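You operate a simulated robot arm through the tools that you are given. There is no shell and no other tool. Be economical: measure what you need, move in short steps, check, and stop when the job is done.

Carry out the task below with a simulated two-armed robot. There is one attempt and no reset: what you move stays moved.

Task
Wind the hose neatly on to the roller and set the brake.
Fine: purple guide handle on and brake off before you crank; guide off again at the end; no loops may stand out of the coil. Where these are worked on the way, their far stop is far enough and under half their travel is too little: guide handle.
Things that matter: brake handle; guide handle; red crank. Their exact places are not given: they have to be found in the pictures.

It is judged by the outcome, as a careful person would: the job done as asked, and still so three seconds after it is handed in. It fails if anything else is knocked over, pushed out of place, dropped, spilled or broken.

Robot
Two 7-joint arms with two-finger grippers on one trunk, on a base that drives. Base frame: it is fixed to the floor where the robot stands at the start and does not move with it; the origin is under the middle of the robot, x ahead of it, y to its left, z up. Lengths are in mm, angles in degrees, forces in N, time in s.
The left shoulder is at the start at [50, 191, 1217], the right one opposite. With the tool pointing down near the work surface each hand reaches from about 200 to 740 mm from the robot's upright axis, wherever it stands, measured 20 degrees to its own side. Places, roughly: brake handle [600, -400, 900]; guide handle [600, 0, 1000]; red crank [600, -200, 900]. Payload 2.69 kg a hand.
The tool frame of a hand sits at the grasp point between the pads (the TCP): z along the fingers, y along the line on which they close. The tips reach 20 mm beyond it. Largest opening 100 mm; the body of the gripper starts 63 mm behind the TCP.
Orientation is told as [roll, pitch, yaw] about the base's x, y, z axes, in that order, counted from this pose: with the fingers straight down and closing along the base's y, the tool's x points along the base's -x, its y along +y and its z along -z.

Tools
- The arms move only by the tool drive_tool. It takes "left_moves", "right_moves" or both (then of equal length, played together; a hand with none holds still); each is a list of rows, each a list of 7 numbers: the shift along the tool's x, y, z in mm, then the turn, a rotation vector about the tool's x, y, z in degrees, then the finger opening in mm, from 0 to 100. In form: [[dx, dy, dz, wx, wy, wz, gripper], ...]. A call has 1 to 12 rows; each row is the pose to reach, as a shift and turn from the pose commanded when the call began, along the tool's axes at that moment. Rows are played at 5 a second. More than 50 mm and 8.6 degrees between two rows, or a gripper value outside its range, and nothing of the call is played. Where a pose cannot be reached the arm comes as near as it can. A force on the tool above 50 N (or 10 N above the force at the start of the call, whichever is more), or a blocked arm, ends the call early, and 0.2 s more pass. The fingers move at their own pace (about 153 mm/s each) and stop on an object; they squeeze with about 37 N. The grip force told is the motor's: it shows also when the fingers shut on nothing. Time passes only in rows, and 0.2 s behind the last, so rows that repeat a pose let the fingers close. The reply holds the time, the measured pose of the TCP, the force on the tool along the base axes, the opening and the grip force, in the units named above and with some noise, with the torque about the TCP (base axes, N m) and any sound that the robot's microphone picked up.
- Cameras (640 x 400 px; columns grow to the right, rows downward): "scene" is now at [125.9, -32.2, 1392.4]; the picture's right is [-0.33, -0.95, 0.00], its down [-0.51, 0.17, -0.84] and it looks along [0.80, -0.28, -0.54] (base axes); focal length 251 px, centre (320, 200). "left" rides on the left gripper at [70, 19, -99] in its tool frame; the picture's right is [-0.26, 0.97, 0.00], its down [-0.75, -0.20, -0.63] and it looks along [-0.61, -0.16, 0.78] (tool axes); focal length 230 px, centre (320, 200). "right" rides on the right gripper at [70, -19, -99] in its tool frame; the picture's right is [0.26, 0.97, 0.00], its down [-0.75, 0.20, -0.63] and it looks along [-0.61, 0.16, 0.78] (tool axes); focal length 230 px, centre (320, 200).
- grab_frame(camera): a new picture of that camera. It takes no simulated time.
- move_column(by): slides the trunk up (or, below 0, down) by that many mm; the arms and the scene camera ride with it, the base frame stays. It gives what a move gives, with no picture.
- roll_base(legs): drives the robot by 1 to 6 legs, each [ahead, left, turn to the left] in mm, mm and degrees, along the robot's own axes; the way and the turn of a leg run together, so that a leg with both is an arc; at most 1500 mm and 180 degrees a leg. The arms and the cameras ride along, it lands a little off, and it stops where it bumps. It gives what a move gives.
- head_to(pan, tilt): turns the head with the scene camera to pan (to the left, within 80 degrees either way) and tilt (down, from -29 to 69), counted from straight ahead of the robot. It gives what a move gives.
- probe_pixels(camera, pixels): for up to 12 pixels [column, row] of the newest picture of that camera ("zoom" is the newest enlarged one), the place [x, y, z] in the base frame of the surface seen there, good to about 3 mm. It takes no simulated time.
- enlarge(camera, box): a new picture of the part [left, top, right, bottom] of that camera's present view, enlarged. It takes no simulated time.
- hand_in(): hands the job in; it is judged then, once.

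Work in short steps. Measure before you move; look again where a grasp or a placing could have gone wrong, and mend it. You have 80 turns and 62 pictures in all, those below and enlarged ones among them. Open the grippers and draw the arms clear of the work before you hand the job in, unless the task says otherwise.

The tools are called after "Emit:" by a JSON object that holds its "method" and its "body". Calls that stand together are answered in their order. drive_tool: Moves the arms, as the interface text tells. Its arguments: {"type":"object","properties":{"left_moves":{"type":"array","items":{"type":"array","items":{"type":"number"}}},"right_moves":{"type":"array","items":{"type":"array","items":{"type":"number"}}}},"required":[]} The other tools are called the same way: move_column (by) slides the trunk up or down; roll_base (legs) drives the base; head_to (pan, tilt) turns the head that bears the scene camera; grab_frame (camera) takes a picture; probe_pixels (camera, pixels) gives the place of the surface under pixels of a picture; enlarge (camera, box) takes an enlarged picture of a part of a camera's view; hand_in () hands the job in.

At the start:

```text
time_s: 0.0
left_tcp_pos: [307.4, -0.8, 1271.1]
left_orientation: [0.0, 0.1, -0.1]
left_ft_force: [-0.5, 0.0, 0.7]
left_torque: [-0.01, -0.02, -0.01]
left_grip_width: 100.0
left_gripper_force: 0.2
right_tcp_pos: [303.1, -325.3, 1188.1]
right_orientation: [0.0, 0.0, 0.0]
right_ft_force: [0.9, -0.1, 0.3]
right_torque: [0.0, -0.01, 0.02]
right_grip_width: 100.2
right_gripper_force: 0.1
trunk travel left (down, up): [-275.0, 48.0]
robot x, y, heading: [-2.7, -1.8, 0.2]
head pan, tilt: [-19.0, 32.3]
```

scene: 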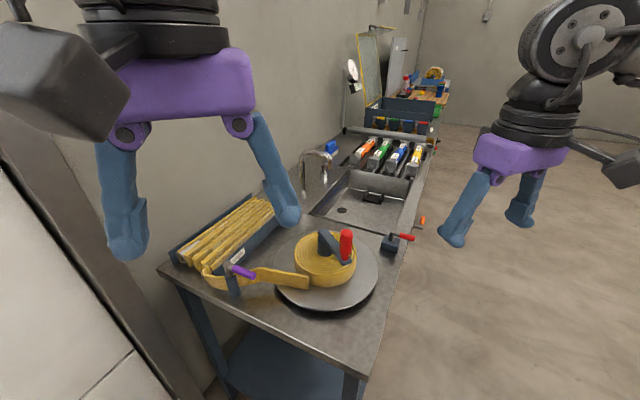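
right: 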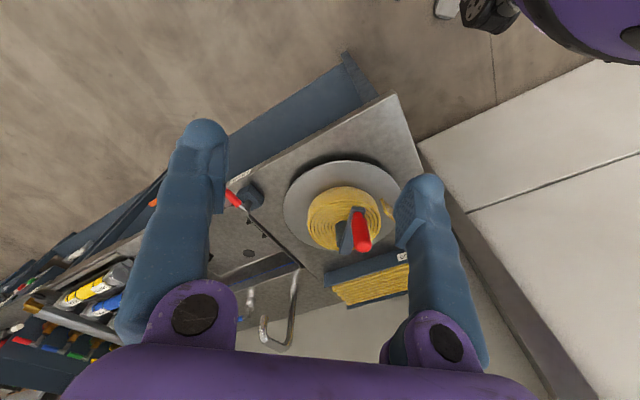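
left: 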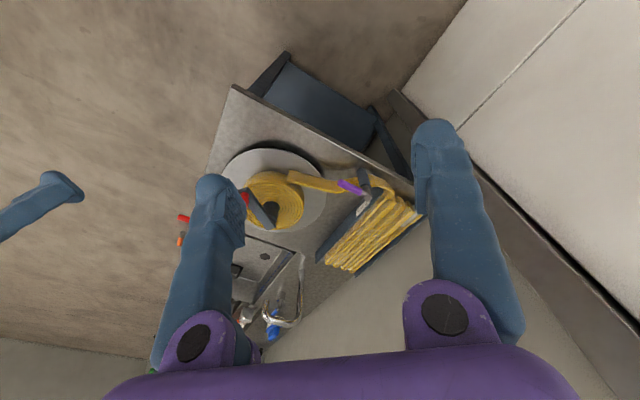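

The scene shows the crank (345,245), guide (242,271) and brake (402,238). I enlarge that part to see the mechanisms and probe it.

Emit:
{"method": "enlarge", "body": {"camera": "scene", "box": [170, 190, 430, 340]}}

Emit:
{"method": "probe_pixels", "body": {"camera": "scene", "pixels": [[346, 232], [346, 258], [326, 242], [242, 271], [234, 285], [408, 237], [392, 242], [370, 280], [285, 295], [180, 270], [370, 375], [405, 255]]}}

```text
2.46 times, centred on (300, 265) of scene
```

zoom: 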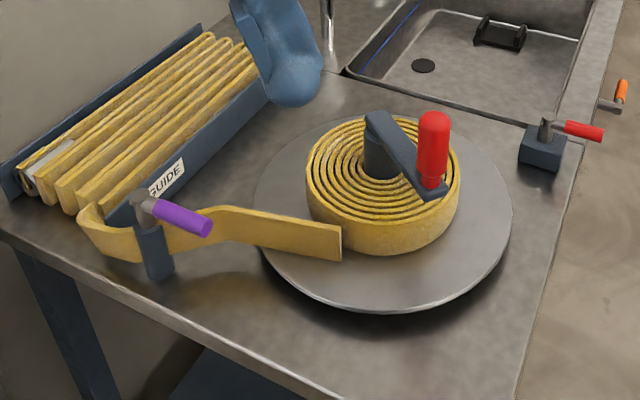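

```text
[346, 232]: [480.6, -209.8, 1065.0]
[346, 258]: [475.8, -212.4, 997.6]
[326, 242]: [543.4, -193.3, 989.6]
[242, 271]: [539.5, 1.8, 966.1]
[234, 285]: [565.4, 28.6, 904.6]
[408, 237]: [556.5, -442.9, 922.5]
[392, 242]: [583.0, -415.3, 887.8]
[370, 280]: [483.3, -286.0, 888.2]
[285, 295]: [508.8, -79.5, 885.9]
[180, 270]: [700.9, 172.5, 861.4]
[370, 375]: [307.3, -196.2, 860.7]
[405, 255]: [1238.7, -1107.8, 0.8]
```

The guide is a purple lever on a post and the brake a red lever on a block. I look closer at each for labels and stops.

Emit:
{"method": "enlarge", "body": {"camera": "right", "box": [200, 130, 300, 230]}}

Emit:
{"method": "enlarge", "body": {"camera": "left", "box": [310, 150, 410, 250]}}

Emit:
{"method": "enlarge", "body": {"camera": "scene", "box": [370, 210, 440, 260]}}

Emit:
{"method": "enlarge", "body": {"camera": "scene", "box": [200, 240, 280, 310]}}

```text
4.00 times, centred on (250, 180) of right
```

zoom: 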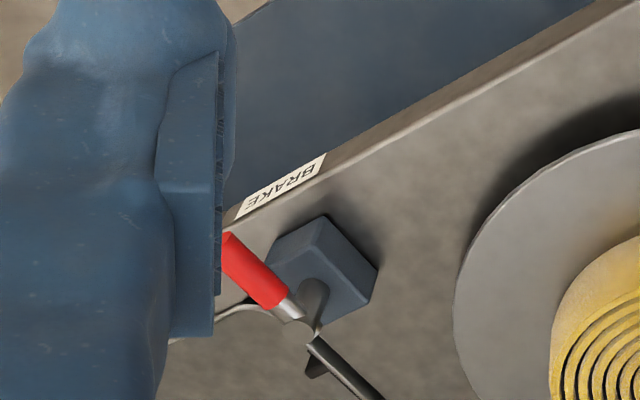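

```text
4.00 times, centred on (360, 200) of left
```

zoom: 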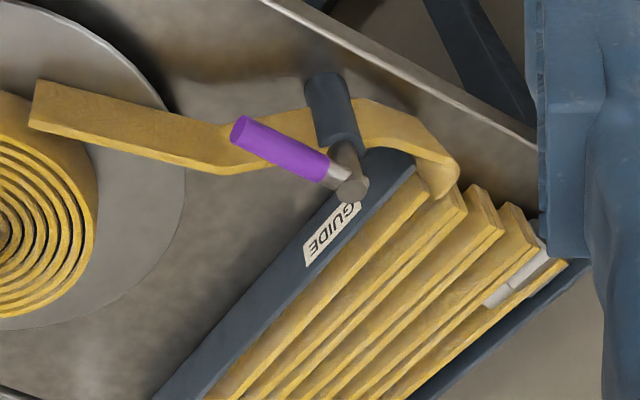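

```text
8.00 times, centred on (405, 235) of scene
```

zoom: 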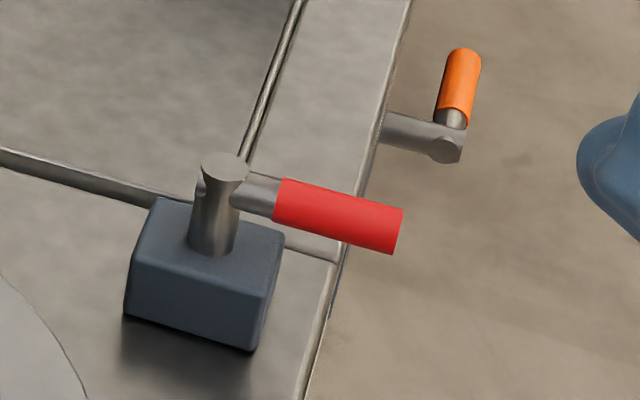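

```text
5.71 times, centred on (240, 275) of scene
```

zoom: 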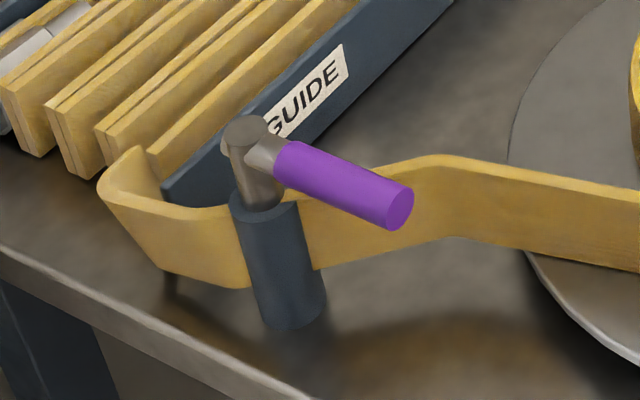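

Both levers turn about a vertical axis. I measure the guide, brake and crank geometry precisely.

Emit:
{"method": "probe_pixels", "body": {"camera": "zoom", "pixels": [[250, 125], [290, 165], [340, 180], [385, 195], [400, 205], [265, 185], [275, 260], [290, 310]]}}

Emit:
{"method": "enlarge", "body": {"camera": "scene", "box": [310, 210, 430, 280]}}

```text
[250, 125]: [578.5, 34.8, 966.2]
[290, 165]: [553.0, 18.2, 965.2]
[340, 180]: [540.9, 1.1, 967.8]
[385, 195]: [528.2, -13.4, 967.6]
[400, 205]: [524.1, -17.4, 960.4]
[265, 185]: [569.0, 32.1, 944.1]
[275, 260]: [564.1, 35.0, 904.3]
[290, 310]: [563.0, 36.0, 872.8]
```

```text
5.33 times, centred on (370, 245) of scene
```

zoom: 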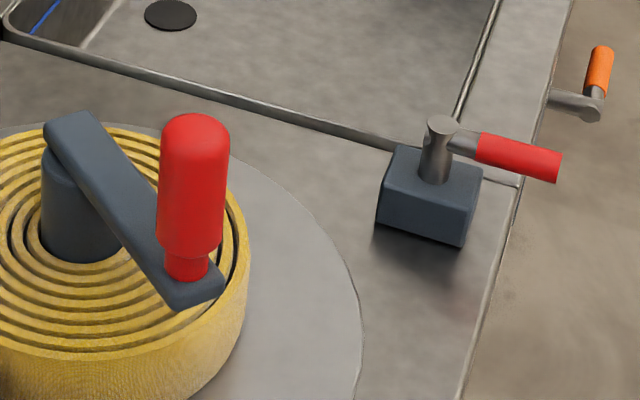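

Emit:
{"method": "probe_pixels", "body": {"camera": "zoom", "pixels": [[442, 122], [490, 145], [520, 155], [555, 165], [430, 160], [195, 125], [190, 200], [187, 268], [75, 125], [185, 295], [70, 185]]}}

```text
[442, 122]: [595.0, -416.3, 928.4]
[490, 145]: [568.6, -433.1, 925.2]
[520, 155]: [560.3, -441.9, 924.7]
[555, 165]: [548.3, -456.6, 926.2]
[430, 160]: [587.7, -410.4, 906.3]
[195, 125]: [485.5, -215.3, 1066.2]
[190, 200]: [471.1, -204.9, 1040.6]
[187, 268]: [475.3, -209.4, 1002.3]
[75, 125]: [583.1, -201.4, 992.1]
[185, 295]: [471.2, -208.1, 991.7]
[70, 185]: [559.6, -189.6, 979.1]
```

The guide lever runs from pivot (578,34) to tip (524,-17) at z≈960, and the brake from (595,-416) to (548,-456). I bring the left hand above the guide lever, turned across it, and probe the disc rim for the reel axis.

Emit:
{"method": "probe_pixels", "body": {"camera": "scene", "pixels": [[376, 268], [334, 307], [278, 284], [368, 252], [300, 302], [365, 292], [330, 268], [300, 255], [325, 252], [250, 280]]}}

Emit:
{"method": "drive_tool", "body": {"left_moves": [[-38, 0, 20, 0, 0, -7.3, 50], [-76, -1, 45, 0, 0, -14.6, 50], [-114, -2, 70, 0, 0, -22, 50], [-152, -3, 100, 0, 0, -29.3, 50], [-190, -3, 130, 0, 0, -36.6, 50], [-228, -4, 160, 0, 0, -44, 50], [-228, -4, 191, 0, 0, -44, 50], [-228, -4, 191, 0, 0, -44, 50]]}}

Emit:
{"method": "grab_frame", "body": {"camera": "left"}}

Emit:
{"method": "grab_frame", "body": {"camera": "scene"}}

```text
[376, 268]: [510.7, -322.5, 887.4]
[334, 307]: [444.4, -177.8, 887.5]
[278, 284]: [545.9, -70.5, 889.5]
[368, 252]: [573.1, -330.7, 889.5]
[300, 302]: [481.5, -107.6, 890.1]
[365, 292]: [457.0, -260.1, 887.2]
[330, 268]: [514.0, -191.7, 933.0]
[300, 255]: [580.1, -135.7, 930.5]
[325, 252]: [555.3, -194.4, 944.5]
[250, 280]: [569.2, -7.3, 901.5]
```

```text
time_s: 1.8
left_tcp_pos: [536.8, -6.7, 1079.3]
left_orientation: [-0.1, 0.1, 44.0]
left_ft_force: [-0.4, -0.2, 0.5]
left_torque: [0.01, 0.05, 0.01]
left_grip_width: 50.1
left_gripper_force: 0.0
right_tcp_pos: [302.2, -325.8, 1187.5]
right_orientation: [0.0, 0.0, -0.1]
right_ft_force: [0.4, 0.2, -0.5]
right_torque: [0.01, 0.01, 0.04]
right_grip_width: 99.9
right_gripper_force: 0.1
trunk travel left (down, up): [-275.0, 48.0]
robot x, y, heading: [-3.8, -0.2, -0.0]
head pan, tilt: [-19.0, 32.3]
```

```text
52 pictures are left
```

left: 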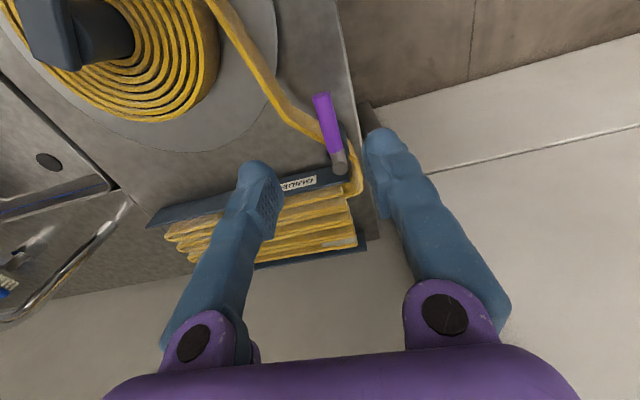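

```text
51 pictures are left
```

scene: 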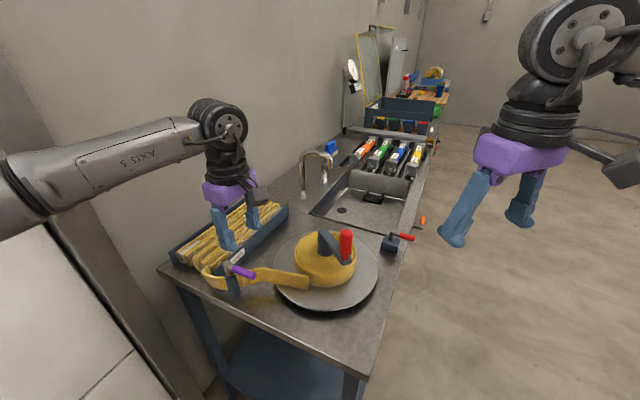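

Fingers straddle the lever in plan. I lower the left hand so the lever lies between the fingers (TCP z≈968).

Emit:
{"method": "drive_tool", "body": {"left_moves": [[0, 0, 40, 0, 0, 0, 50], [0, 0, 80, 0, 0, 0, 50], [0, 0, 111, 0, 0, 0, 50], [0, 0, 111, 0, 0, 0, 50]]}}

Emit:
{"method": "enlarge", "body": {"camera": "scene", "box": [180, 220, 300, 310]}}

```text
time_s: 2.8
left_tcp_pos: [533.4, -7.0, 966.5]
left_orientation: [0.0, 0.0, 43.9]
left_ft_force: [-0.6, -0.1, 0.5]
left_torque: [0.05, -0.03, 0.0]
left_grip_width: 49.8
left_gripper_force: 0.1
right_tcp_pos: [302.5, -326.1, 1186.8]
right_orientation: [0.0, 0.0, 0.0]
right_ft_force: [0.3, 1.0, 1.1]
right_torque: [-0.02, -0.01, 0.0]
right_grip_width: 100.2
right_gripper_force: 0.1
trunk travel left (down, up): [-275.0, 48.0]
robot x, y, heading: [-0.5, 3.9, -0.1]
head pan, tilt: [-19.0, 32.3]
```

```text
4.44 times, centred on (240, 265) of scene
```

zoom: 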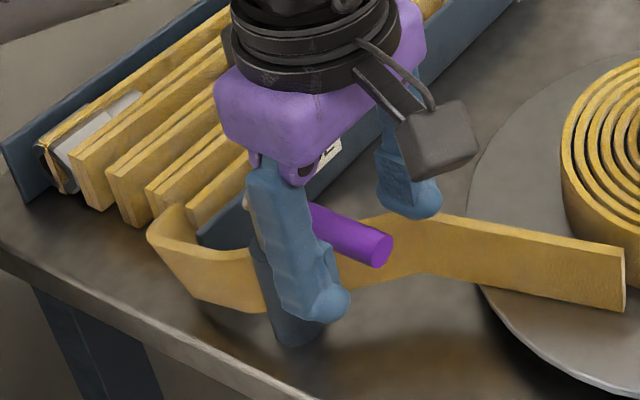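

The lever is between the fingers. I close on it and try a small swing each way to feel which side is free.

Emit:
{"method": "drive_tool", "body": {"left_moves": [[0, 0, 0, 0, 0, 0, 10], [0, 0, 0, 0, 0, 0, 10], [0, 0, 0, 0, 0, 0, 10]]}}

Emit:
{"method": "drive_tool", "body": {"left_moves": [[0, -4, 0, 0, 0, -4, 10], [0, -8, 0, 0, 0, -8, 10], [0, -8, 0, 0, 0, -8, 10]]}}

```text
time_s: 3.6
left_tcp_pos: [534.3, -4.9, 966.1]
left_orientation: [0.1, 0.0, 44.0]
left_ft_force: [-8.3, 4.7, -6.2]
left_torque: [0.09, 0.07, 0.57]
left_grip_width: 15.6
left_gripper_force: 41.4
right_tcp_pos: [302.7, -326.5, 1188.2]
right_orientation: [0.0, 0.0, 0.0]
right_ft_force: [-0.9, 0.3, 0.4]
right_torque: [-0.02, -0.01, -0.04]
right_grip_width: 99.8
right_gripper_force: 0.1
trunk travel left (down, up): [-275.0, 48.0]
robot x, y, heading: [-2.7, -1.6, 0.1]
head pan, tilt: [-19.0, 32.3]
```

```text
time_s: 4.4
left_tcp_pos: [539.5, -11.4, 966.9]
left_orientation: [0.1, 0.0, 52.2]
left_ft_force: [-9.7, 6.8, -11.1]
left_torque: [0.01, 0.13, 0.73]
left_grip_width: 15.6
left_gripper_force: 41.5
right_tcp_pos: [302.9, -324.2, 1188.4]
right_orientation: [0.0, -0.1, -0.1]
right_ft_force: [-0.3, 0.0, 0.5]
right_torque: [-0.01, 0.0, 0.0]
right_grip_width: 100.0
right_gripper_force: 0.0
trunk travel left (down, up): [-275.0, 48.0]
robot x, y, heading: [-0.9, 1.0, 0.1]
head pan, tilt: [-19.0, 32.3]
```

It moves freely that way (+8°, small force). I carry on along the arc about the pivot (radius ≈58).

Emit:
{"method": "drive_tool", "body": {"left_moves": [[-0.6, -8.1, 0, 0, 0, -8, 10], [-2.2, -16, 0, 0, 0, -16, 10], [-5, -23.6, 0, 0, 0, -24, 10], [-8.8, -30.7, 0, 0, 0, -32, 10], [-13.6, -37.3, 0, 0, 0, -40, 10], [-13.6, -37.3, 0, 0, 0, -40, 10]]}}

Emit:
{"method": "enlarge", "body": {"camera": "scene", "box": [180, 220, 300, 310]}}

```text
time_s: 5.8
left_tcp_pos: [578.3, -23.1, 965.8]
left_orientation: [0.0, 0.1, 92.0]
left_ft_force: [-7.5, 2.9, -17.3]
left_torque: [-0.13, 0.07, 0.45]
left_grip_width: 15.4
left_gripper_force: 41.5
right_tcp_pos: [303.9, -325.3, 1187.9]
right_orientation: [-0.1, 0.0, 0.0]
right_ft_force: [0.4, 0.5, 0.1]
right_torque: [0.01, 0.0, -0.01]
right_grip_width: 99.9
right_gripper_force: 0.1
trunk travel left (down, up): [-275.0, 48.0]
robot x, y, heading: [-2.5, 1.7, 0.1]
head pan, tilt: [-19.0, 32.3]
```

```text
4.44 times, centred on (240, 265) of scene
```

zoom: 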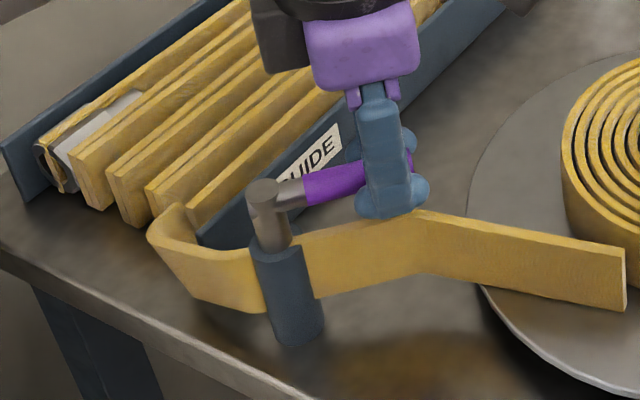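

Lever swings easily still (force under 20 N). I go on along the arc until the stop.

Emit:
{"method": "drive_tool", "body": {"left_moves": [[-0.6, -8.1, 0, 0, 0, -8, 10], [-2.2, -16, 0, 0, 0, -16, 10], [-5, -23.6, 0, 0, 0, -24, 10], [-8.8, -30.7, 0, 0, 0, -32, 10], [-13.6, -37.3, 0, 0, 0, -40, 10], [-13.6, -37.3, 0, 0, 0, -40, 10]]}}

Emit:
{"method": "enlarge", "body": {"camera": "scene", "box": [180, 220, 300, 310]}}

```text
time_s: 7.2
left_tcp_pos: [618.3, -7.1, 966.0]
left_orientation: [0.1, 0.0, 132.1]
left_ft_force: [-1.0, 3.2, -22.2]
left_torque: [-0.22, -0.2, -0.07]
left_grip_width: 15.2
left_gripper_force: 41.8
right_tcp_pos: [305.5, -324.9, 1188.1]
right_orientation: [0.0, 0.0, -0.1]
right_ft_force: [-0.3, -0.2, -0.1]
right_torque: [-0.01, 0.0, 0.02]
right_grip_width: 99.9
right_gripper_force: 0.1
trunk travel left (down, up): [-275.0, 48.0]
robot x, y, heading: [-1.9, 4.8, 0.1]
head pan, tilt: [-19.0, 32.3]
```

```text
4.44 times, centred on (240, 265) of scene
```

zoom: 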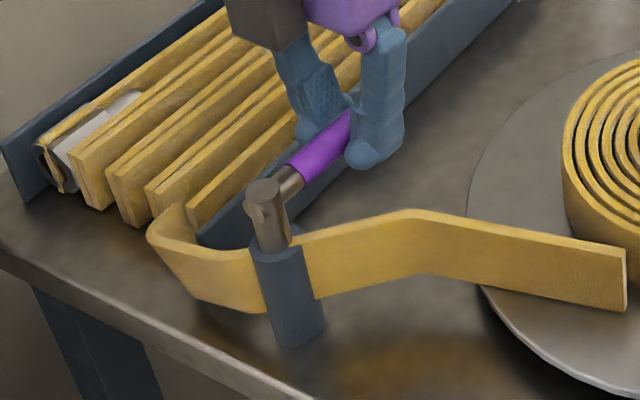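

88° so far without a stop. I check the height of the trough and packed hose before swinging further.

Emit:
{"method": "probe_pixels", "body": {"camera": "zoom", "pixels": [[275, 80], [180, 218], [215, 170], [420, 40], [250, 200], [265, 185], [290, 185], [330, 140], [290, 110]]}}

Emit:
{"method": "grab_frame", "body": {"camera": "left"}}

```text
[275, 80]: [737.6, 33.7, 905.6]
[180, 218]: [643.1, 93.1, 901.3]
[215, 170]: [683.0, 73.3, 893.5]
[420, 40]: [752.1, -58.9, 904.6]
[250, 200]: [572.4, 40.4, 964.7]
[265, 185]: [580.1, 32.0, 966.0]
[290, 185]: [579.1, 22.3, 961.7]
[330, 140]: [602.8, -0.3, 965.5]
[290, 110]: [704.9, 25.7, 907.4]
```

```text
47 pictures are left
```

left: 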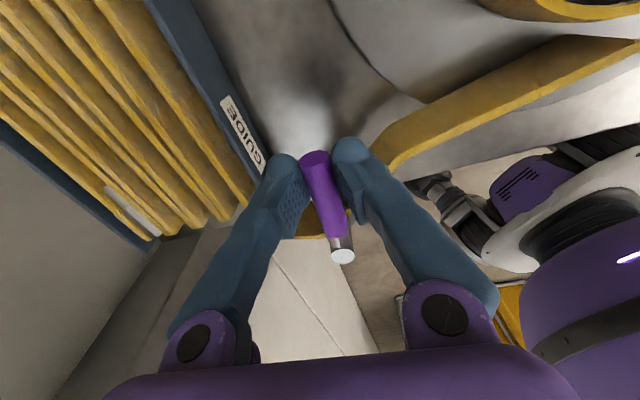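

The trough tops are at z≈905, well below the tips (946). I swing another 40°.

Emit:
{"method": "drive_tool", "body": {"left_moves": [[-0.6, -8.1, 0, 0, 0, -8, 10], [-2.2, -16, 0, 0, 0, -16, 10], [-5, -23.6, 0, 0, 0, -24, 10], [-8.8, -30.7, 0, 0, 0, -32, 10], [-13.6, -37.3, 0, 0, 0, -40, 10], [-13.6, -37.3, 0, 0, 0, -40, 10]]}}

Emit:
{"method": "enlarge", "body": {"camera": "scene", "box": [180, 220, 300, 310]}}

```text
time_s: 8.1
left_tcp_pos: [620.3, -4.7, 966.6]
left_orientation: [1.4, -0.4, 155.1]
left_ft_force: [-9.3, -8.3, 5.3]
left_torque: [0.46, 0.68, -1.08]
left_grip_width: 22.5
left_gripper_force: 45.1
right_tcp_pos: [299.9, -326.7, 1189.6]
right_orientation: [0.0, 0.0, 0.0]
right_ft_force: [0.2, 0.5, 0.4]
right_torque: [-0.05, 0.03, 0.0]
right_grip_width: 100.0
right_gripper_force: 0.2
trunk travel left (down, up): [-275.0, 48.0]
robot x, y, heading: [1.0, 0.9, 0.1]
head pan, tilt: [-19.0, 32.3]
stopped in row 4 (left hand): the force on the tool passed its limit at 53 N (the readings are from after the stop); the commanded pose is now the measured one
```

```text
4.44 times, centred on (240, 265) of scene
```

zoom: 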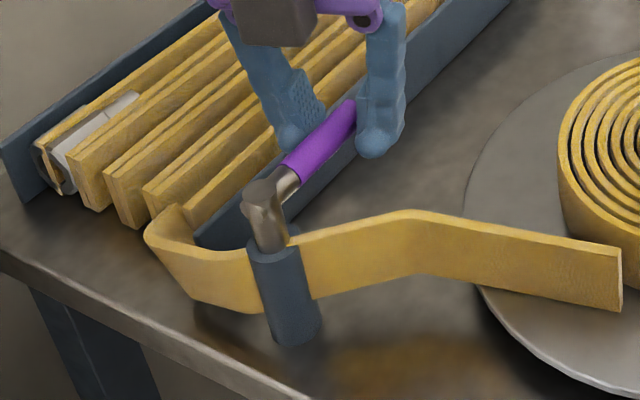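

The stop is reached at about 90° of travel. I open the left fingers, lift clear, and check that the lever stays.

Emit:
{"method": "drive_tool", "body": {"left_moves": [[0, 0, 0, 0, 0, 0, 60], [0, 0, 0, 0, 0, 0, 60], [0, 0, -40, 0, 0, 0, 60], [0, 0, -80, 0, 0, 0, 60], [0, 0, -120, 0, 0, 0, 60], [0, 0, -150, 0, 0, 8, 60], [0, 0, -170, 0, 0, 16, 60]]}}

Emit:
{"method": "enlarge", "body": {"camera": "scene", "box": [180, 220, 300, 310]}}

```text
time_s: 9.7
left_tcp_pos: [624.8, 0.2, 1135.4]
left_orientation: [1.1, 0.0, 139.4]
left_ft_force: [-0.6, -0.4, 0.9]
left_torque: [0.0, 0.01, -0.02]
left_grip_width: 59.7
left_gripper_force: 0.0
right_tcp_pos: [301.8, -327.4, 1188.6]
right_orientation: [0.0, 0.0, 0.0]
right_ft_force: [0.1, 0.1, -0.1]
right_torque: [0.0, 0.02, 0.03]
right_grip_width: 100.0
right_gripper_force: 0.0
trunk travel left (down, up): [-275.0, 48.0]
robot x, y, heading: [-0.8, 1.2, -0.2]
head pan, tilt: [-19.0, 32.3]
```

```text
4.44 times, centred on (240, 265) of scene
```

zoom: 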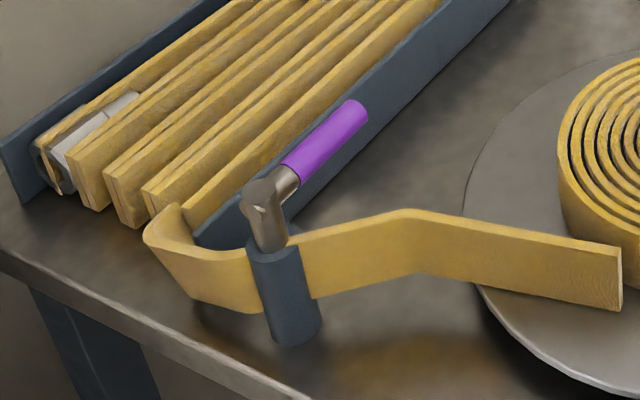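

The lever stays at the stop. I draw the left hand back and bring the right hand above the brake lever, turned across it.

Emit:
{"method": "drive_tool", "body": {"left_moves": [[-24, 7, -5, 0, 0, 8, 60], [-48, 13, -10, 0, 0, 16, 60], [-72, 20, -15, 0, 0, 24, 60], [-96, 26, -20, 0, 0, 32, 60], [-120, 33, -25, 0, 0, 40, 60], [-145, 40, -30, 0, 0, 48, 60], [-169, 46, -35, 0, 0, 56, 60], [-193, 53, -40, 0, 0, 64, 60], [-217, 59, -45, 0, 0, 72, 60], [-241, 66, -50, 0, 0, 80, 60], [-265, 72, -55, 0, 0, 88, 60], [-289, 79, -60, 0, 0, 95, 60]], "right_moves": [[-21, -10, 12, 0, 0, -3.4, 60], [-43, -20, 25, 0, 0, -6.8, 50], [-64, -29, 37, 0, 0, -10.2, 50], [-86, -39, 49, 0, 0, -13.6, 50], [-107, -49, 62, 0, 0, -17, 50], [-128, -58, 74, 0, 0, -20.4, 50], [-150, -68, 86, 0, 0, -23.9, 50], [-171, -78, 99, 0, 0, -27.3, 50], [-193, -88, 111, 0, 0, -30.7, 50], [-214, -97, 123, 0, 0, -34.1, 50], [-236, -107, 136, 0, 0, -37.5, 50], [-257, -117, 148, 0, 0, -41, 50]]}}

Emit:
{"method": "grab_frame", "body": {"camera": "scene"}}

Emit:
{"method": "grab_frame", "body": {"camera": "right"}}

```text
time_s: 12.3
left_tcp_pos: [354.2, 129.0, 1198.8]
left_orientation: [-0.1, 1.2, 44.3]
left_ft_force: [-0.5, 0.6, -0.1]
left_torque: [-0.01, 0.02, 0.03]
left_grip_width: 60.0
left_gripper_force: 0.1
right_tcp_pos: [466.5, -321.6, 1027.7]
right_orientation: [-1.4, 0.0, 38.4]
right_ft_force: [-0.1, -0.2, 0.2]
right_torque: [0.03, 0.02, 0.0]
right_grip_width: 50.3
right_gripper_force: 0.0
right hand out of reach, approached as far as the arm can: row 8, 9, 10, 11, 12
trunk travel left (down, up): [-275.0, 48.0]
robot x, y, heading: [0.3, 0.9, 0.1]
head pan, tilt: [-19.0, 32.3]
```

```text
44 pictures are left
```

scene: 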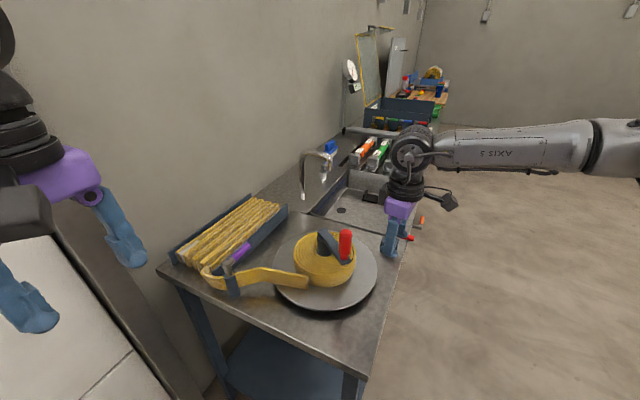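

```text
43 pictures are left
```

right: 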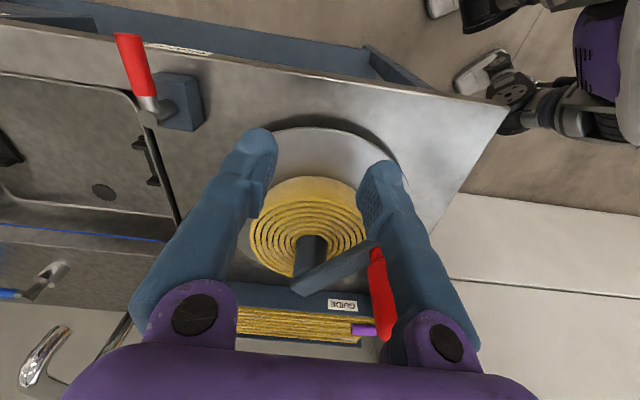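

The right arm could not reach there at that yaw and stopped at (466,-322,1028), touching nothing. I raise it and unwind its yaw, then will shift the base to the right.

Emit:
{"method": "drive_tool", "body": {"right_moves": [[0, 0, -40, 0, 0, 0, 50], [0, 0, -80, 0, 0, 0, 50], [0, 0, -120, 0, 0, 8, 50], [0, 0, -150, 0, 0, 16, 50]]}}

```text
time_s: 13.3
left_tcp_pos: [356.1, 131.1, 1199.5]
left_orientation: [0.0, 1.2, 44.5]
left_ft_force: [-0.4, -0.9, -0.3]
left_torque: [-0.01, -0.01, -0.02]
left_grip_width: 60.1
left_gripper_force: 0.0
right_tcp_pos: [466.9, -318.8, 1179.5]
right_orientation: [-1.3, -0.4, 22.2]
right_ft_force: [1.0, -0.7, 0.3]
right_torque: [-0.03, 0.01, 0.02]
right_grip_width: 49.9
right_gripper_force: 0.1
trunk travel left (down, up): [-275.0, 48.0]
robot x, y, heading: [1.5, -4.1, -0.0]
head pan, tilt: [-19.0, 32.3]
```

Commands follow the measured pose, good. I square the right hand up, then turn the base 20° to the right so the brake comes within easy reach.

Emit:
{"method": "drive_tool", "body": {"right_moves": [[20, 0, 0, 0, 0, 7.5, 20], [40, 0, 0, 0, 0, 15, 0], [60, 0, 0, 0, 0, 22, 0]]}}

Emit:
{"method": "roll_base", "body": {"legs": [[0, 0, -20]]}}

Emit:
{"method": "head_to", "body": {"pan": 0, "tilt": 36}}

Emit:
{"method": "grab_frame", "body": {"camera": "scene"}}

```text
time_s: 14.1
left_tcp_pos: [355.7, 128.4, 1199.3]
left_orientation: [-0.2, 1.0, 44.4]
left_ft_force: [0.0, 0.5, -0.5]
left_torque: [0.01, -0.02, 0.04]
left_grip_width: 59.9
left_gripper_force: 0.0
right_tcp_pos: [410.6, -341.2, 1174.6]
right_orientation: [-1.1, -0.8, 0.2]
right_ft_force: [0.2, 0.3, 0.3]
right_torque: [-0.03, -0.02, 0.0]
right_grip_width: 0.1
right_gripper_force: 29.6
trunk travel left (down, up): [-275.0, 48.0]
robot x, y, heading: [-1.0, -2.0, -0.0]
head pan, tilt: [-19.0, 32.3]
```

```text
time_s: 15.5
left_tcp_pos: [377.6, 1.9, 1199.1]
left_orientation: [0.0, 1.2, 24.7]
left_ft_force: [-0.7, -0.6, -0.2]
left_torque: [0.01, 0.01, -0.01]
left_grip_width: 60.0
left_gripper_force: 0.0
right_tcp_pos: [272.1, -460.9, 1175.2]
right_orientation: [-1.1, -0.9, -19.5]
right_ft_force: [0.5, 0.5, 0.5]
right_torque: [-0.01, 0.01, 0.01]
right_grip_width: 0.0
right_gripper_force: 29.0
trunk travel left (down, up): [-275.0, 48.0]
robot x, y, heading: [-0.6, -2.4, -19.5]
head pan, tilt: [-19.0, 32.3]
```

```text
time_s: 16.4
left_tcp_pos: [379.3, 2.4, 1199.6]
left_orientation: [0.0, 1.2, 24.8]
left_ft_force: [0.5, 0.5, -0.4]
left_torque: [0.01, -0.01, -0.01]
left_grip_width: 59.9
left_gripper_force: 0.0
right_tcp_pos: [273.5, -460.8, 1175.3]
right_orientation: [-1.1, -0.9, -19.4]
right_ft_force: [-0.2, -0.7, 0.4]
right_torque: [-0.02, 0.01, 0.02]
right_grip_width: 0.1
right_gripper_force: 29.8
trunk travel left (down, up): [-275.0, 48.0]
robot x, y, heading: [-1.2, -2.3, -19.8]
head pan, tilt: [0.0, 36.0]
```

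```text
42 pictures are left
```

scene: 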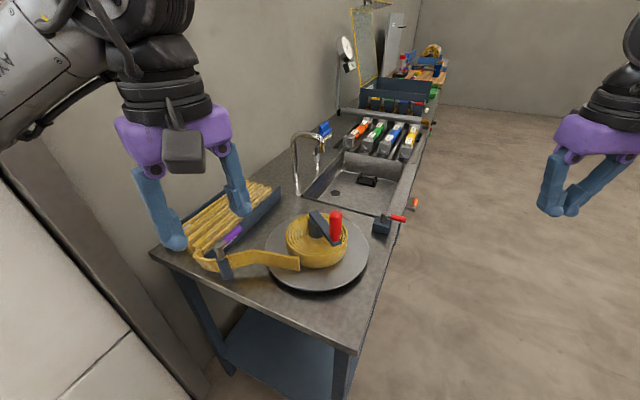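

View is good; the brake lever is at (398,217). I bring the closed right fingers beside it on its table side, above first.

Emit:
{"method": "drive_tool", "body": {"right_moves": [[-34, 17, 25, 0, 0, 0, 0], [-68, 34, 50, 0, 0, 0, 0], [-102, 51, 75, 0, 0, 0, 0], [-136, 68, 100, 0, 0, 0, 0], [-170, 86, 125, 0, 0, 0, 0], [-204, 103, 150, 0, 0, 0, 0], [-238, 120, 175, 0, 0, 0, 0], [-238, 120, 175, 0, 0, 0, 0]]}}

Emit:
{"method": "enlarge", "body": {"camera": "scene", "box": [340, 180, 440, 250]}}

```text
time_s: 18.2
left_tcp_pos: [377.5, 2.5, 1199.7]
left_orientation: [-0.1, 1.3, 24.8]
left_ft_force: [0.4, 0.5, 0.5]
left_torque: [-0.01, -0.01, -0.01]
left_grip_width: 60.1
left_gripper_force: 0.0
right_tcp_pos: [455.4, -449.9, 1030.7]
right_orientation: [-1.0, -1.0, -19.3]
right_ft_force: [0.8, 0.9, 0.5]
right_torque: [-0.03, -0.05, 0.01]
right_grip_width: 0.0
right_gripper_force: 29.4
right hand out of reach, approached as far as the arm can: row 6, 7, 8
trunk travel left (down, up): [-275.0, 48.0]
robot x, y, heading: [-2.2, 3.5, -19.9]
head pan, tilt: [0.0, 36.0]
```

```text
5.71 times, centred on (390, 215) of scene
```

zoom: 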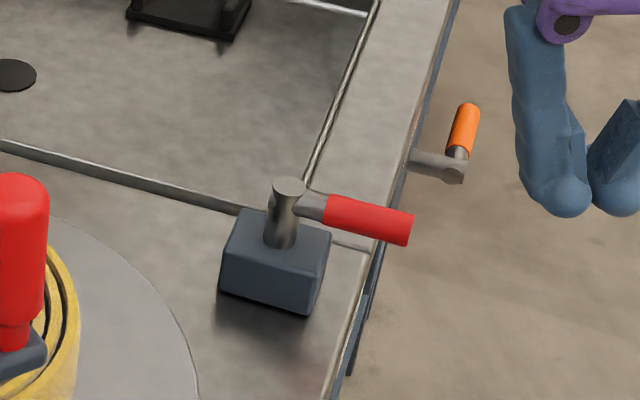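

The right hand stopped at (455,-450,1031), short of the target. I test whether a lower height lets it go further forward.

Emit:
{"method": "drive_tool", "body": {"right_moves": [[0, 0, 40, 0, 0, 0, 0], [-20, 0, 60, 0, 0, 0, 0], [-50, 10, 70, 0, 0, 0, 0], [-80, 20, 70, 0, 0, 0, 0]]}}

Emit:
{"method": "head_to", "body": {"pan": -35, "tilt": 25}}

Emit:
{"method": "grab_frame", "body": {"camera": "scene"}}

```text
time_s: 19.2
left_tcp_pos: [379.2, 3.0, 1200.6]
left_orientation: [-0.2, 1.1, 24.7]
left_ft_force: [0.3, -0.4, 0.7]
left_torque: [0.01, 0.0, -0.02]
left_grip_width: 60.0
left_gripper_force: 0.0
right_tcp_pos: [448.7, -471.9, 996.6]
right_orientation: [-1.1, -0.8, -19.5]
right_ft_force: [-0.1, -0.4, -0.6]
right_torque: [-0.02, 0.0, 0.0]
right_grip_width: 0.0
right_gripper_force: 29.3
right hand out of reach, approached as far as the arm can: row 1, 2, 3, 4
trunk travel left (down, up): [-275.0, 48.0]
robot x, y, heading: [-2.7, -2.2, -19.6]
head pan, tilt: [0.0, 36.0]
```

```text
time_s: 20.2
left_tcp_pos: [378.2, 1.8, 1200.2]
left_orientation: [0.0, 1.2, 24.8]
left_ft_force: [-0.3, -0.7, 0.0]
left_torque: [-0.01, -0.02, 0.01]
left_grip_width: 60.1
left_gripper_force: 0.0
right_tcp_pos: [447.9, -472.0, 997.2]
right_orientation: [-0.9, -0.9, -19.4]
right_ft_force: [-0.9, 1.5, 0.3]
right_torque: [-0.04, 0.01, -0.03]
right_grip_width: 0.0
right_gripper_force: 29.1
trunk travel left (down, up): [-275.0, 48.0]
robot x, y, heading: [-3.2, -1.3, -19.9]
head pan, tilt: [-35.0, 25.0]
```

```text
40 pictures are left
```

scene: 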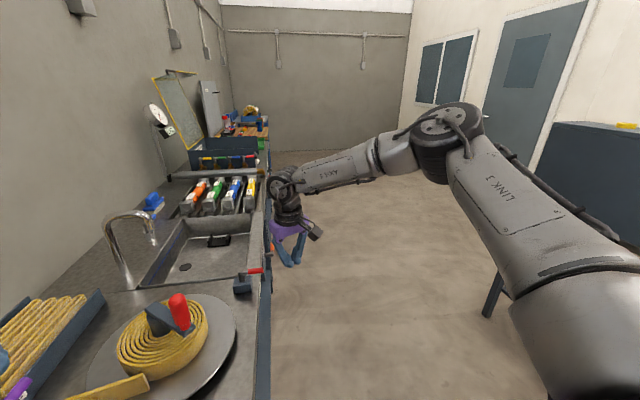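

The elbow has swung outward, so a joint limit blocks it rather than length. I retreat the hand, so as to lower it off-table first and approach low.

Emit:
{"method": "drive_tool", "body": {"right_moves": [[42, -12, -40, 0, 0, 0, 0], [85, -24, -80, 0, 0, 0, 0], [127, -36, -120, 0, 0, 0, 0], [170, -48, -160, 0, 0, 0, 0], [190, -20, -120, 0, 0, 0, 0], [190, 0, -80, 0, 0, 0, 0], [190, 0, -40, 0, 0, 0, 0], [190, 0, 0, 0, 0, 0, 0], [190, 0, 40, 0, 0, 0, 0]]}}

Emit:
{"method": "grab_frame", "body": {"camera": "scene"}}

```text
refused: row 1 steps farther than a row can; nothing moved
```

```text
39 pictures are left
```

scene: 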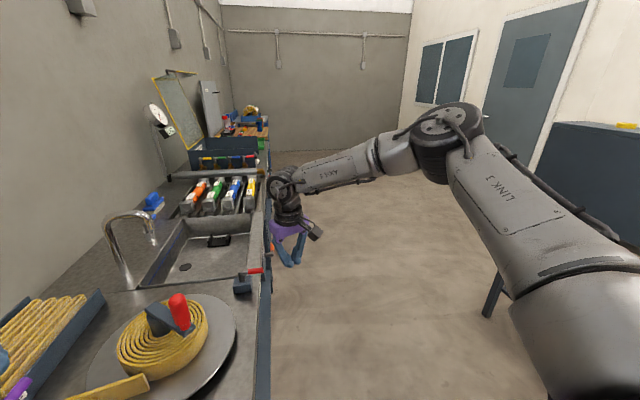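

Rows were too long; I repeat with shorter steps.

Emit:
{"method": "drive_tool", "body": {"right_moves": [[30, -8, -27, 0, 0, 0, 0], [60, -16, -54, 0, 0, 0, 0], [90, -24, -80, 0, 0, 0, 0], [120, -32, -107, 0, 0, 0, 0], [150, -40, -134, 0, 0, 0, 0], [170, -48, -160, 0, 0, 0, 0], [180, -40, -120, 0, 0, 0, 0], [180, -30, -80, 0, 0, 0, 0], [180, -20, -40, 0, 0, 0, 0], [180, -10, 0, 0, 0, 0, 0], [180, 0, 40, 0, 0, 0, 0]]}}

Emit:
{"method": "grab_frame", "body": {"camera": "scene"}}

```text
time_s: 22.6
left_tcp_pos: [379.4, 1.1, 1199.0]
left_orientation: [0.0, 1.3, 24.8]
left_ft_force: [0.6, -0.2, 0.6]
left_torque: [0.02, -0.01, -0.01]
left_grip_width: 60.0
left_gripper_force: 0.0
right_tcp_pos: [274.1, -416.3, 954.7]
right_orientation: [-1.1, -0.8, -19.4]
right_ft_force: [-0.2, 0.3, 0.3]
right_torque: [-0.03, 0.01, 0.02]
right_grip_width: 0.0
right_gripper_force: 29.8
trunk travel left (down, up): [-275.0, 48.0]
robot x, y, heading: [1.6, 1.5, -19.7]
head pan, tilt: [-35.0, 25.0]
```

```text
38 pictures are left
```

scene: 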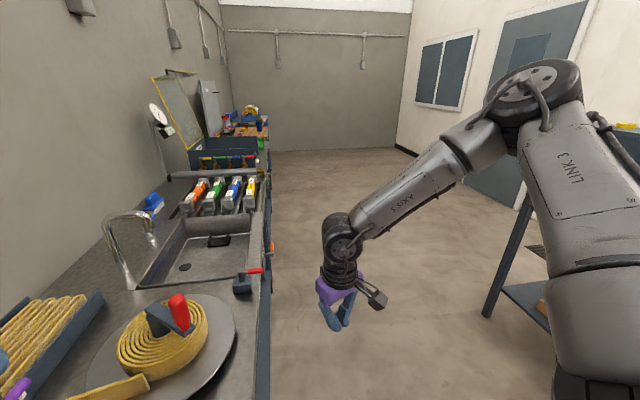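

It can go low here. I advance at z≈955 toward the table side of the brake lever.

Emit:
{"method": "drive_tool", "body": {"right_moves": [[-40, 12, 0, 0, 0, 0, 0], [-80, 25, 0, 0, 0, 0, 0], [-120, 37, 0, 0, 0, 0, 0], [-160, 49, 0, 0, 0, 0, 0], [-200, 61, 0, 0, 0, 0, 0], [-240, 74, 0, 0, 0, 0, 0]]}}

Emit:
{"method": "grab_frame", "body": {"camera": "scene"}}

```text
time_s: 24.0
left_tcp_pos: [379.3, 1.8, 1199.8]
left_orientation: [0.0, 1.3, 24.8]
left_ft_force: [0.3, -0.4, -0.4]
left_torque: [0.02, -0.01, 0.01]
left_grip_width: 59.7
left_gripper_force: 0.1
right_tcp_pos: [436.8, -443.5, 981.1]
right_orientation: [-1.0, -0.9, -19.3]
right_ft_force: [0.3, 0.4, -0.8]
right_torque: [-0.03, -0.02, -0.01]
right_grip_width: 0.0
right_gripper_force: 29.4
right hand out of reach, approached as far as the arm can: row 4, 5, 6
trunk travel left (down, up): [-275.0, 48.0]
robot x, y, heading: [3.5, 3.8, -20.0]
head pan, tilt: [-35.0, 25.0]
```

```text
37 pictures are left
```

scene: 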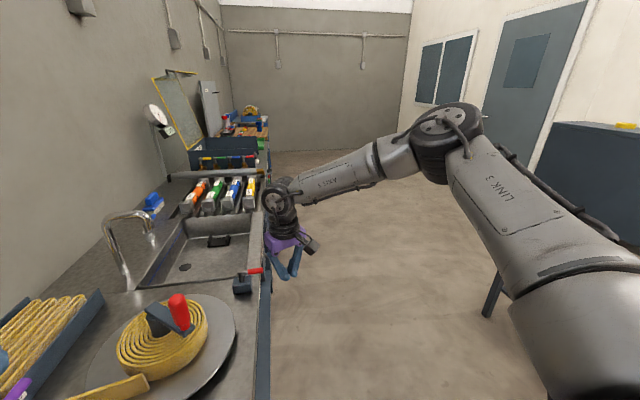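

The right arm keeps hitting a limit at ~530 mm forward on this side. Standing at the table's right-hand edge would put brake and crank much closer; I check for obstacles on the floor there.

Emit:
{"method": "probe_pixels", "body": {"camera": "scene", "pixels": [[490, 300], [570, 130], [520, 220], [400, 350], [268, 220], [262, 300], [270, 395], [350, 180]]}}

Emit:
{"method": "drive_tool", "body": {"right_moves": [[30, -10, -35, 0, 0, 0, 0], [60, -20, -70, 0, 0, 0, 0], [90, -30, -105, 0, 0, 0, 0], [120, -30, -140, 0, 0, 0, 0], [140, -20, -170, 0, 0, 0, 0], [160, -10, -200, 0, 0, 0, 0]]}}

Emit:
{"method": "head_to", "body": {"pan": -75, "tilt": 45}}

Emit:
{"method": "grab_frame", "body": {"camera": "scene"}}

```text
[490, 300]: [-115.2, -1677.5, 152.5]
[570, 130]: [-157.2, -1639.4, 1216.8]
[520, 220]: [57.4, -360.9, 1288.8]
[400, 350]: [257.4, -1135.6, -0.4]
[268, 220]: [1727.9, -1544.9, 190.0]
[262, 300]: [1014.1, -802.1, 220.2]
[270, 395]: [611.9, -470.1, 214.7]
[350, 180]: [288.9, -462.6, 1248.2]
```

```text
time_s: 25.4
left_tcp_pos: [376.9, 1.9, 1198.4]
left_orientation: [-0.2, 1.2, 24.8]
left_ft_force: [-0.7, 0.7, 0.6]
left_torque: [0.0, 0.02, 0.02]
left_grip_width: 59.9
left_gripper_force: 0.0
right_tcp_pos: [284.1, -388.8, 1187.9]
right_orientation: [-1.1, -0.9, -19.3]
right_ft_force: [-0.3, 0.6, 0.1]
right_torque: [-0.02, 0.01, 0.01]
right_grip_width: 0.0
right_gripper_force: 29.5
trunk travel left (down, up): [-275.0, 48.0]
robot x, y, heading: [2.7, 1.3, -19.7]
head pan, tilt: [-35.0, 25.0]
```

```text
time_s: 26.4
left_tcp_pos: [379.2, 2.7, 1200.2]
left_orientation: [0.0, 1.2, 24.9]
left_ft_force: [-0.7, -0.8, -0.3]
left_torque: [0.03, 0.02, -0.02]
left_grip_width: 60.0
left_gripper_force: 0.0
right_tcp_pos: [284.7, -390.2, 1186.3]
right_orientation: [-1.1, -0.9, -19.3]
right_ft_force: [-0.2, -1.0, -0.4]
right_torque: [0.0, -0.03, 0.04]
right_grip_width: 0.0
right_gripper_force: 29.5
trunk travel left (down, up): [-275.0, 48.0]
robot x, y, heading: [-1.7, 0.9, -19.7]
head pan, tilt: [-75.0, 45.0]
```

```text
36 pictures are left
```

scene: 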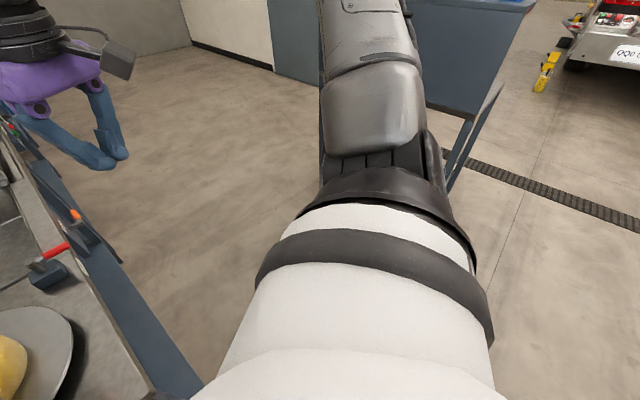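

The floor there is free. I drive around the corner to stand by the right edge, heading 45°.

Emit:
{"method": "roll_base", "body": {"legs": [[44, -356, 0], [324, -104, 0], [0, 0, 65]]}}

Emit:
{"method": "head_to", "body": {"pan": -8, "tilt": 45}}

Emit:
{"method": "grab_frame", "body": {"camera": "scene"}}

```text
time_s: 31.7
left_tcp_pos: [542.0, -523.0, 1199.8]
left_orientation: [0.2, 1.2, 26.2]
left_ft_force: [-0.1, -0.5, -0.6]
left_torque: [0.04, 0.05, 0.0]
left_grip_width: 59.9
left_gripper_force: 0.1
right_tcp_pos: [457.9, -918.9, 1186.4]
right_orientation: [-1.0, -0.9, -17.8]
right_ft_force: [0.4, -0.5, -0.3]
right_torque: [0.03, 0.05, -0.01]
right_grip_width: 0.0
right_gripper_force: 29.2
trunk travel left (down, up): [-275.0, 48.0]
robot x, y, heading: [164.8, -534.2, -18.3]
head pan, tilt: [-75.0, 45.0]
stopped in leg 2: the robot was blocked; the commanded pose is now the measured one
```

```text
time_s: 33.1
left_tcp_pos: [538.9, -522.5, 1200.2]
left_orientation: [0.0, 1.2, 26.2]
left_ft_force: [0.3, -0.1, -1.0]
left_torque: [0.0, 0.0, 0.02]
left_grip_width: 60.1
left_gripper_force: 0.0
right_tcp_pos: [456.1, -917.6, 1187.6]
right_orientation: [-1.1, -1.0, -17.8]
right_ft_force: [0.7, 0.1, 0.4]
right_torque: [0.01, -0.02, 0.01]
right_grip_width: 0.2
right_gripper_force: 29.4
trunk travel left (down, up): [-275.0, 48.0]
robot x, y, heading: [160.2, -533.3, -18.6]
head pan, tilt: [-8.0, 45.0]
```

```text
35 pictures are left
```

scene: 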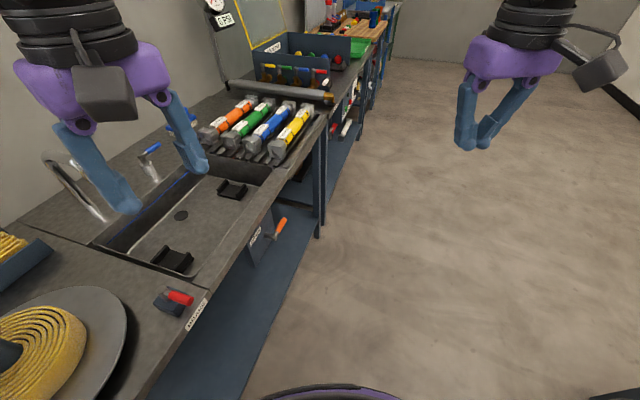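

The base bumped the table at (160,-533). I back away 80 mm from the edge, turn to face it, and look.

Emit:
{"method": "roll_base", "body": {"legs": [[-45, -90, 0], [0, 0, 63]]}}

Emit:
{"method": "head_to", "body": {"pan": 0, "tilt": 40}}

Emit:
{"method": "grab_frame", "body": {"camera": "scene"}}

```text
time_s: 37.4
left_tcp_pos: [247.6, -262.7, 1199.8]
left_orientation: [-0.1, 1.3, 89.6]
left_ft_force: [0.7, 0.3, 0.0]
left_torque: [-0.04, -0.01, 0.03]
left_grip_width: 59.8
left_gripper_force: 0.1
right_tcp_pos: [561.8, -512.6, 1186.9]
right_orientation: [-1.1, -1.0, 45.6]
right_ft_force: [0.0, -0.1, 0.0]
right_torque: [0.02, -0.02, 0.0]
right_grip_width: 0.3
right_gripper_force: 29.6
trunk travel left (down, up): [-275.0, 48.0]
robot x, y, heading: [85.1, -604.2, 44.9]
head pan, tilt: [-8.0, 45.0]
```

```text
time_s: 38.0
left_tcp_pos: [246.9, -262.3, 1200.0]
left_orientation: [-0.1, 1.2, 89.6]
left_ft_force: [-1.5, 0.4, 0.6]
left_torque: [0.0, 0.01, 0.01]
left_grip_width: 59.8
left_gripper_force: 0.0
right_tcp_pos: [561.4, -514.6, 1187.5]
right_orientation: [-1.1, -1.1, 45.5]
right_ft_force: [0.2, -0.6, -0.7]
right_torque: [-0.01, 0.02, 0.01]
right_grip_width: 0.0
right_gripper_force: 29.4
trunk travel left (down, up): [-275.0, 48.0]
robot x, y, heading: [87.8, -607.1, 45.2]
head pan, tilt: [0.0, 40.0]
```

```text
34 pictures are left
```

scene: 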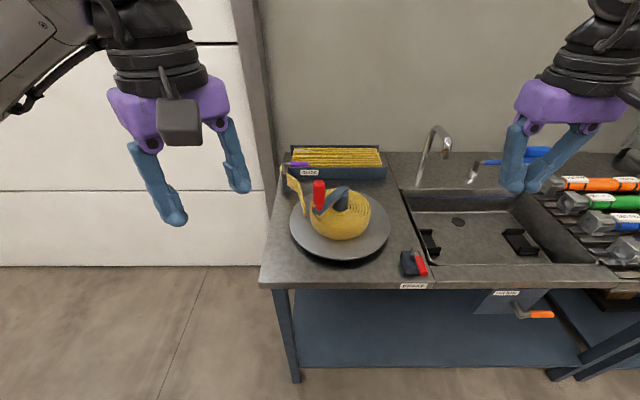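

Now I face the bench squarely. I probe brake, crank and guide to check that nothing shifted.

Emit:
{"method": "enlarge", "body": {"camera": "scene", "box": [270, 140, 450, 290]}}

Emit:
{"method": "probe_pixels", "body": {"camera": "scene", "pixels": [[413, 253], [419, 262], [425, 273], [319, 185], [319, 205], [338, 194], [300, 164], [290, 164], [340, 288], [283, 175]]}}

```text
2.67 times, centred on (360, 215) of scene
```

zoom: 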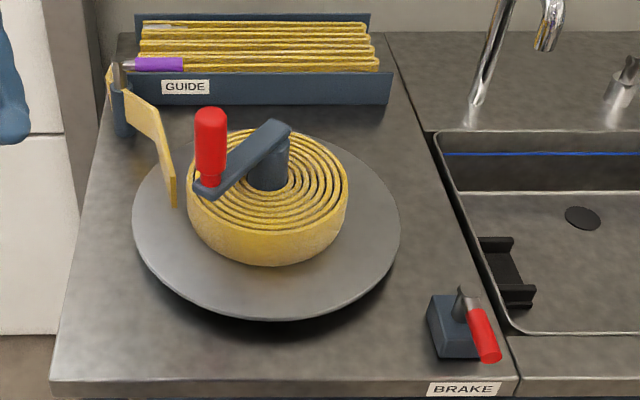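

```text
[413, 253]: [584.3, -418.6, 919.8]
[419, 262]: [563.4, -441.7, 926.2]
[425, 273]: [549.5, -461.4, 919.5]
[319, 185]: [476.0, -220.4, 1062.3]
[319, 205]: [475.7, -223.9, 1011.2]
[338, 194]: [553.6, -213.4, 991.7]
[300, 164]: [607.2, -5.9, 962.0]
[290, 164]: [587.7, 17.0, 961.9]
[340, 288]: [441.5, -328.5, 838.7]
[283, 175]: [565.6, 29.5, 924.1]
```

Nothing moved. I move the base 100 forward and 80 to the right so both brake and crank are close.

Emit:
{"method": "roll_base", "body": {"legs": [[0, -80, 0], [100, 0, 0]]}}

```text
time_s: 40.2
left_tcp_pos: [376.2, -246.3, 1198.8]
left_orientation: [0.1, 1.2, 89.6]
left_ft_force: [0.2, -0.5, -0.8]
left_torque: [-0.02, 0.02, -0.02]
left_grip_width: 60.3
left_gripper_force: 0.1
right_tcp_pos: [691.8, -498.1, 1186.2]
right_orientation: [-1.1, -0.9, 45.6]
right_ft_force: [0.2, -1.1, 0.4]
right_torque: [-0.03, -0.01, 0.0]
right_grip_width: 0.0
right_gripper_force: 29.1
trunk travel left (down, up): [-275.0, 48.0]
robot x, y, heading: [215.1, -592.2, 45.0]
head pan, tilt: [0.0, 40.0]
```

Both are now near. The right hand's yaw (45.6) already suits the brake lever; I open it to 50 and move above (560,-446).

Emit:
{"method": "drive_tool", "body": {"right_moves": [[11, 26, 29, 0, 0, 0, 50], [22, 52, 58, 0, 0, 0, 50], [33, 78, 87, 0, 0, 0, 50], [44, 104, 116, 0, 0, 0, 50], [55, 131, 146, 0, 0, 0, 50], [55, 131, 176, 0, 0, 0, 50]]}}

Emit:
{"method": "grab_frame", "body": {"camera": "right"}}

```text
time_s: 41.6
left_tcp_pos: [375.4, -248.8, 1199.7]
left_orientation: [-0.2, 1.2, 89.7]
left_ft_force: [-0.2, 0.3, -1.0]
left_torque: [0.02, 0.0, 0.04]
left_grip_width: 60.2
left_gripper_force: 0.0
right_tcp_pos: [560.5, -447.9, 1009.8]
right_orientation: [-0.9, -1.0, 45.7]
right_ft_force: [0.1, 1.1, 0.8]
right_torque: [0.0, -0.03, 0.03]
right_grip_width: 49.9
right_gripper_force: 0.0
trunk travel left (down, up): [-275.0, 48.0]
robot x, y, heading: [213.9, -591.7, 44.9]
head pan, tilt: [0.0, 40.0]
```

```text
32 pictures are left
```

right: 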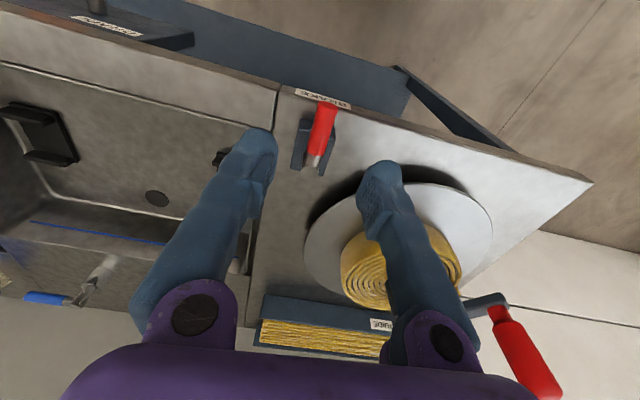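

The lever lies between the fingers in plan. I lower to z≈932 and close.

Emit:
{"method": "drive_tool", "body": {"right_moves": [[0, 0, 40, 0, 0, 0, 50], [0, 0, 78, 0, 0, 0, 50], [0, 0, 78, 0, 0, 0, 50], [0, 0, 78, 0, 0, 0, 8], [0, 0, 78, 0, 0, 0, 8], [0, 0, 78, 0, 0, 0, 8]]}}

Emit:
{"method": "enlarge", "body": {"camera": "scene", "box": [220, 120, 460, 320]}}

```text
time_s: 43.0
left_tcp_pos: [374.2, -247.2, 1199.7]
left_orientation: [-0.1, 1.1, 89.8]
left_ft_force: [-0.5, -0.7, 0.6]
left_torque: [0.0, -0.01, -0.02]
left_grip_width: 59.9
left_gripper_force: 0.1
right_tcp_pos: [576.1, -460.3, 944.3]
right_orientation: [-1.0, -1.1, 45.5]
right_ft_force: [0.0, 2.6, 6.1]
right_torque: [0.14, 0.01, 0.06]
right_grip_width: 8.4
right_gripper_force: 0.1
right hand out of reach, approached as far as the arm can: row 1, 2, 3, 4, 5, 6
trunk travel left (down, up): [-275.0, 48.0]
robot x, y, heading: [217.1, -592.5, 45.0]
head pan, tilt: [0.0, 40.0]
```

```text
2.00 times, centred on (340, 220) of scene
```

zoom: 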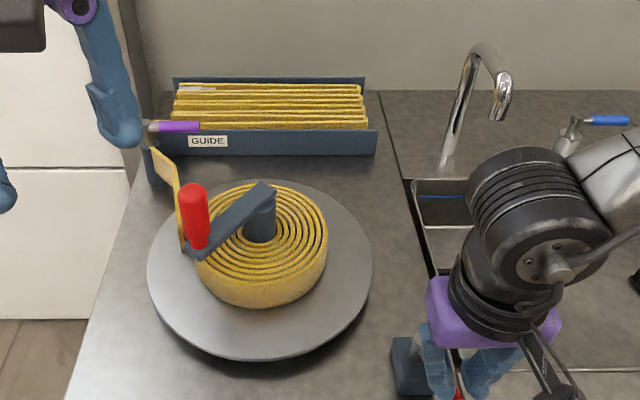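

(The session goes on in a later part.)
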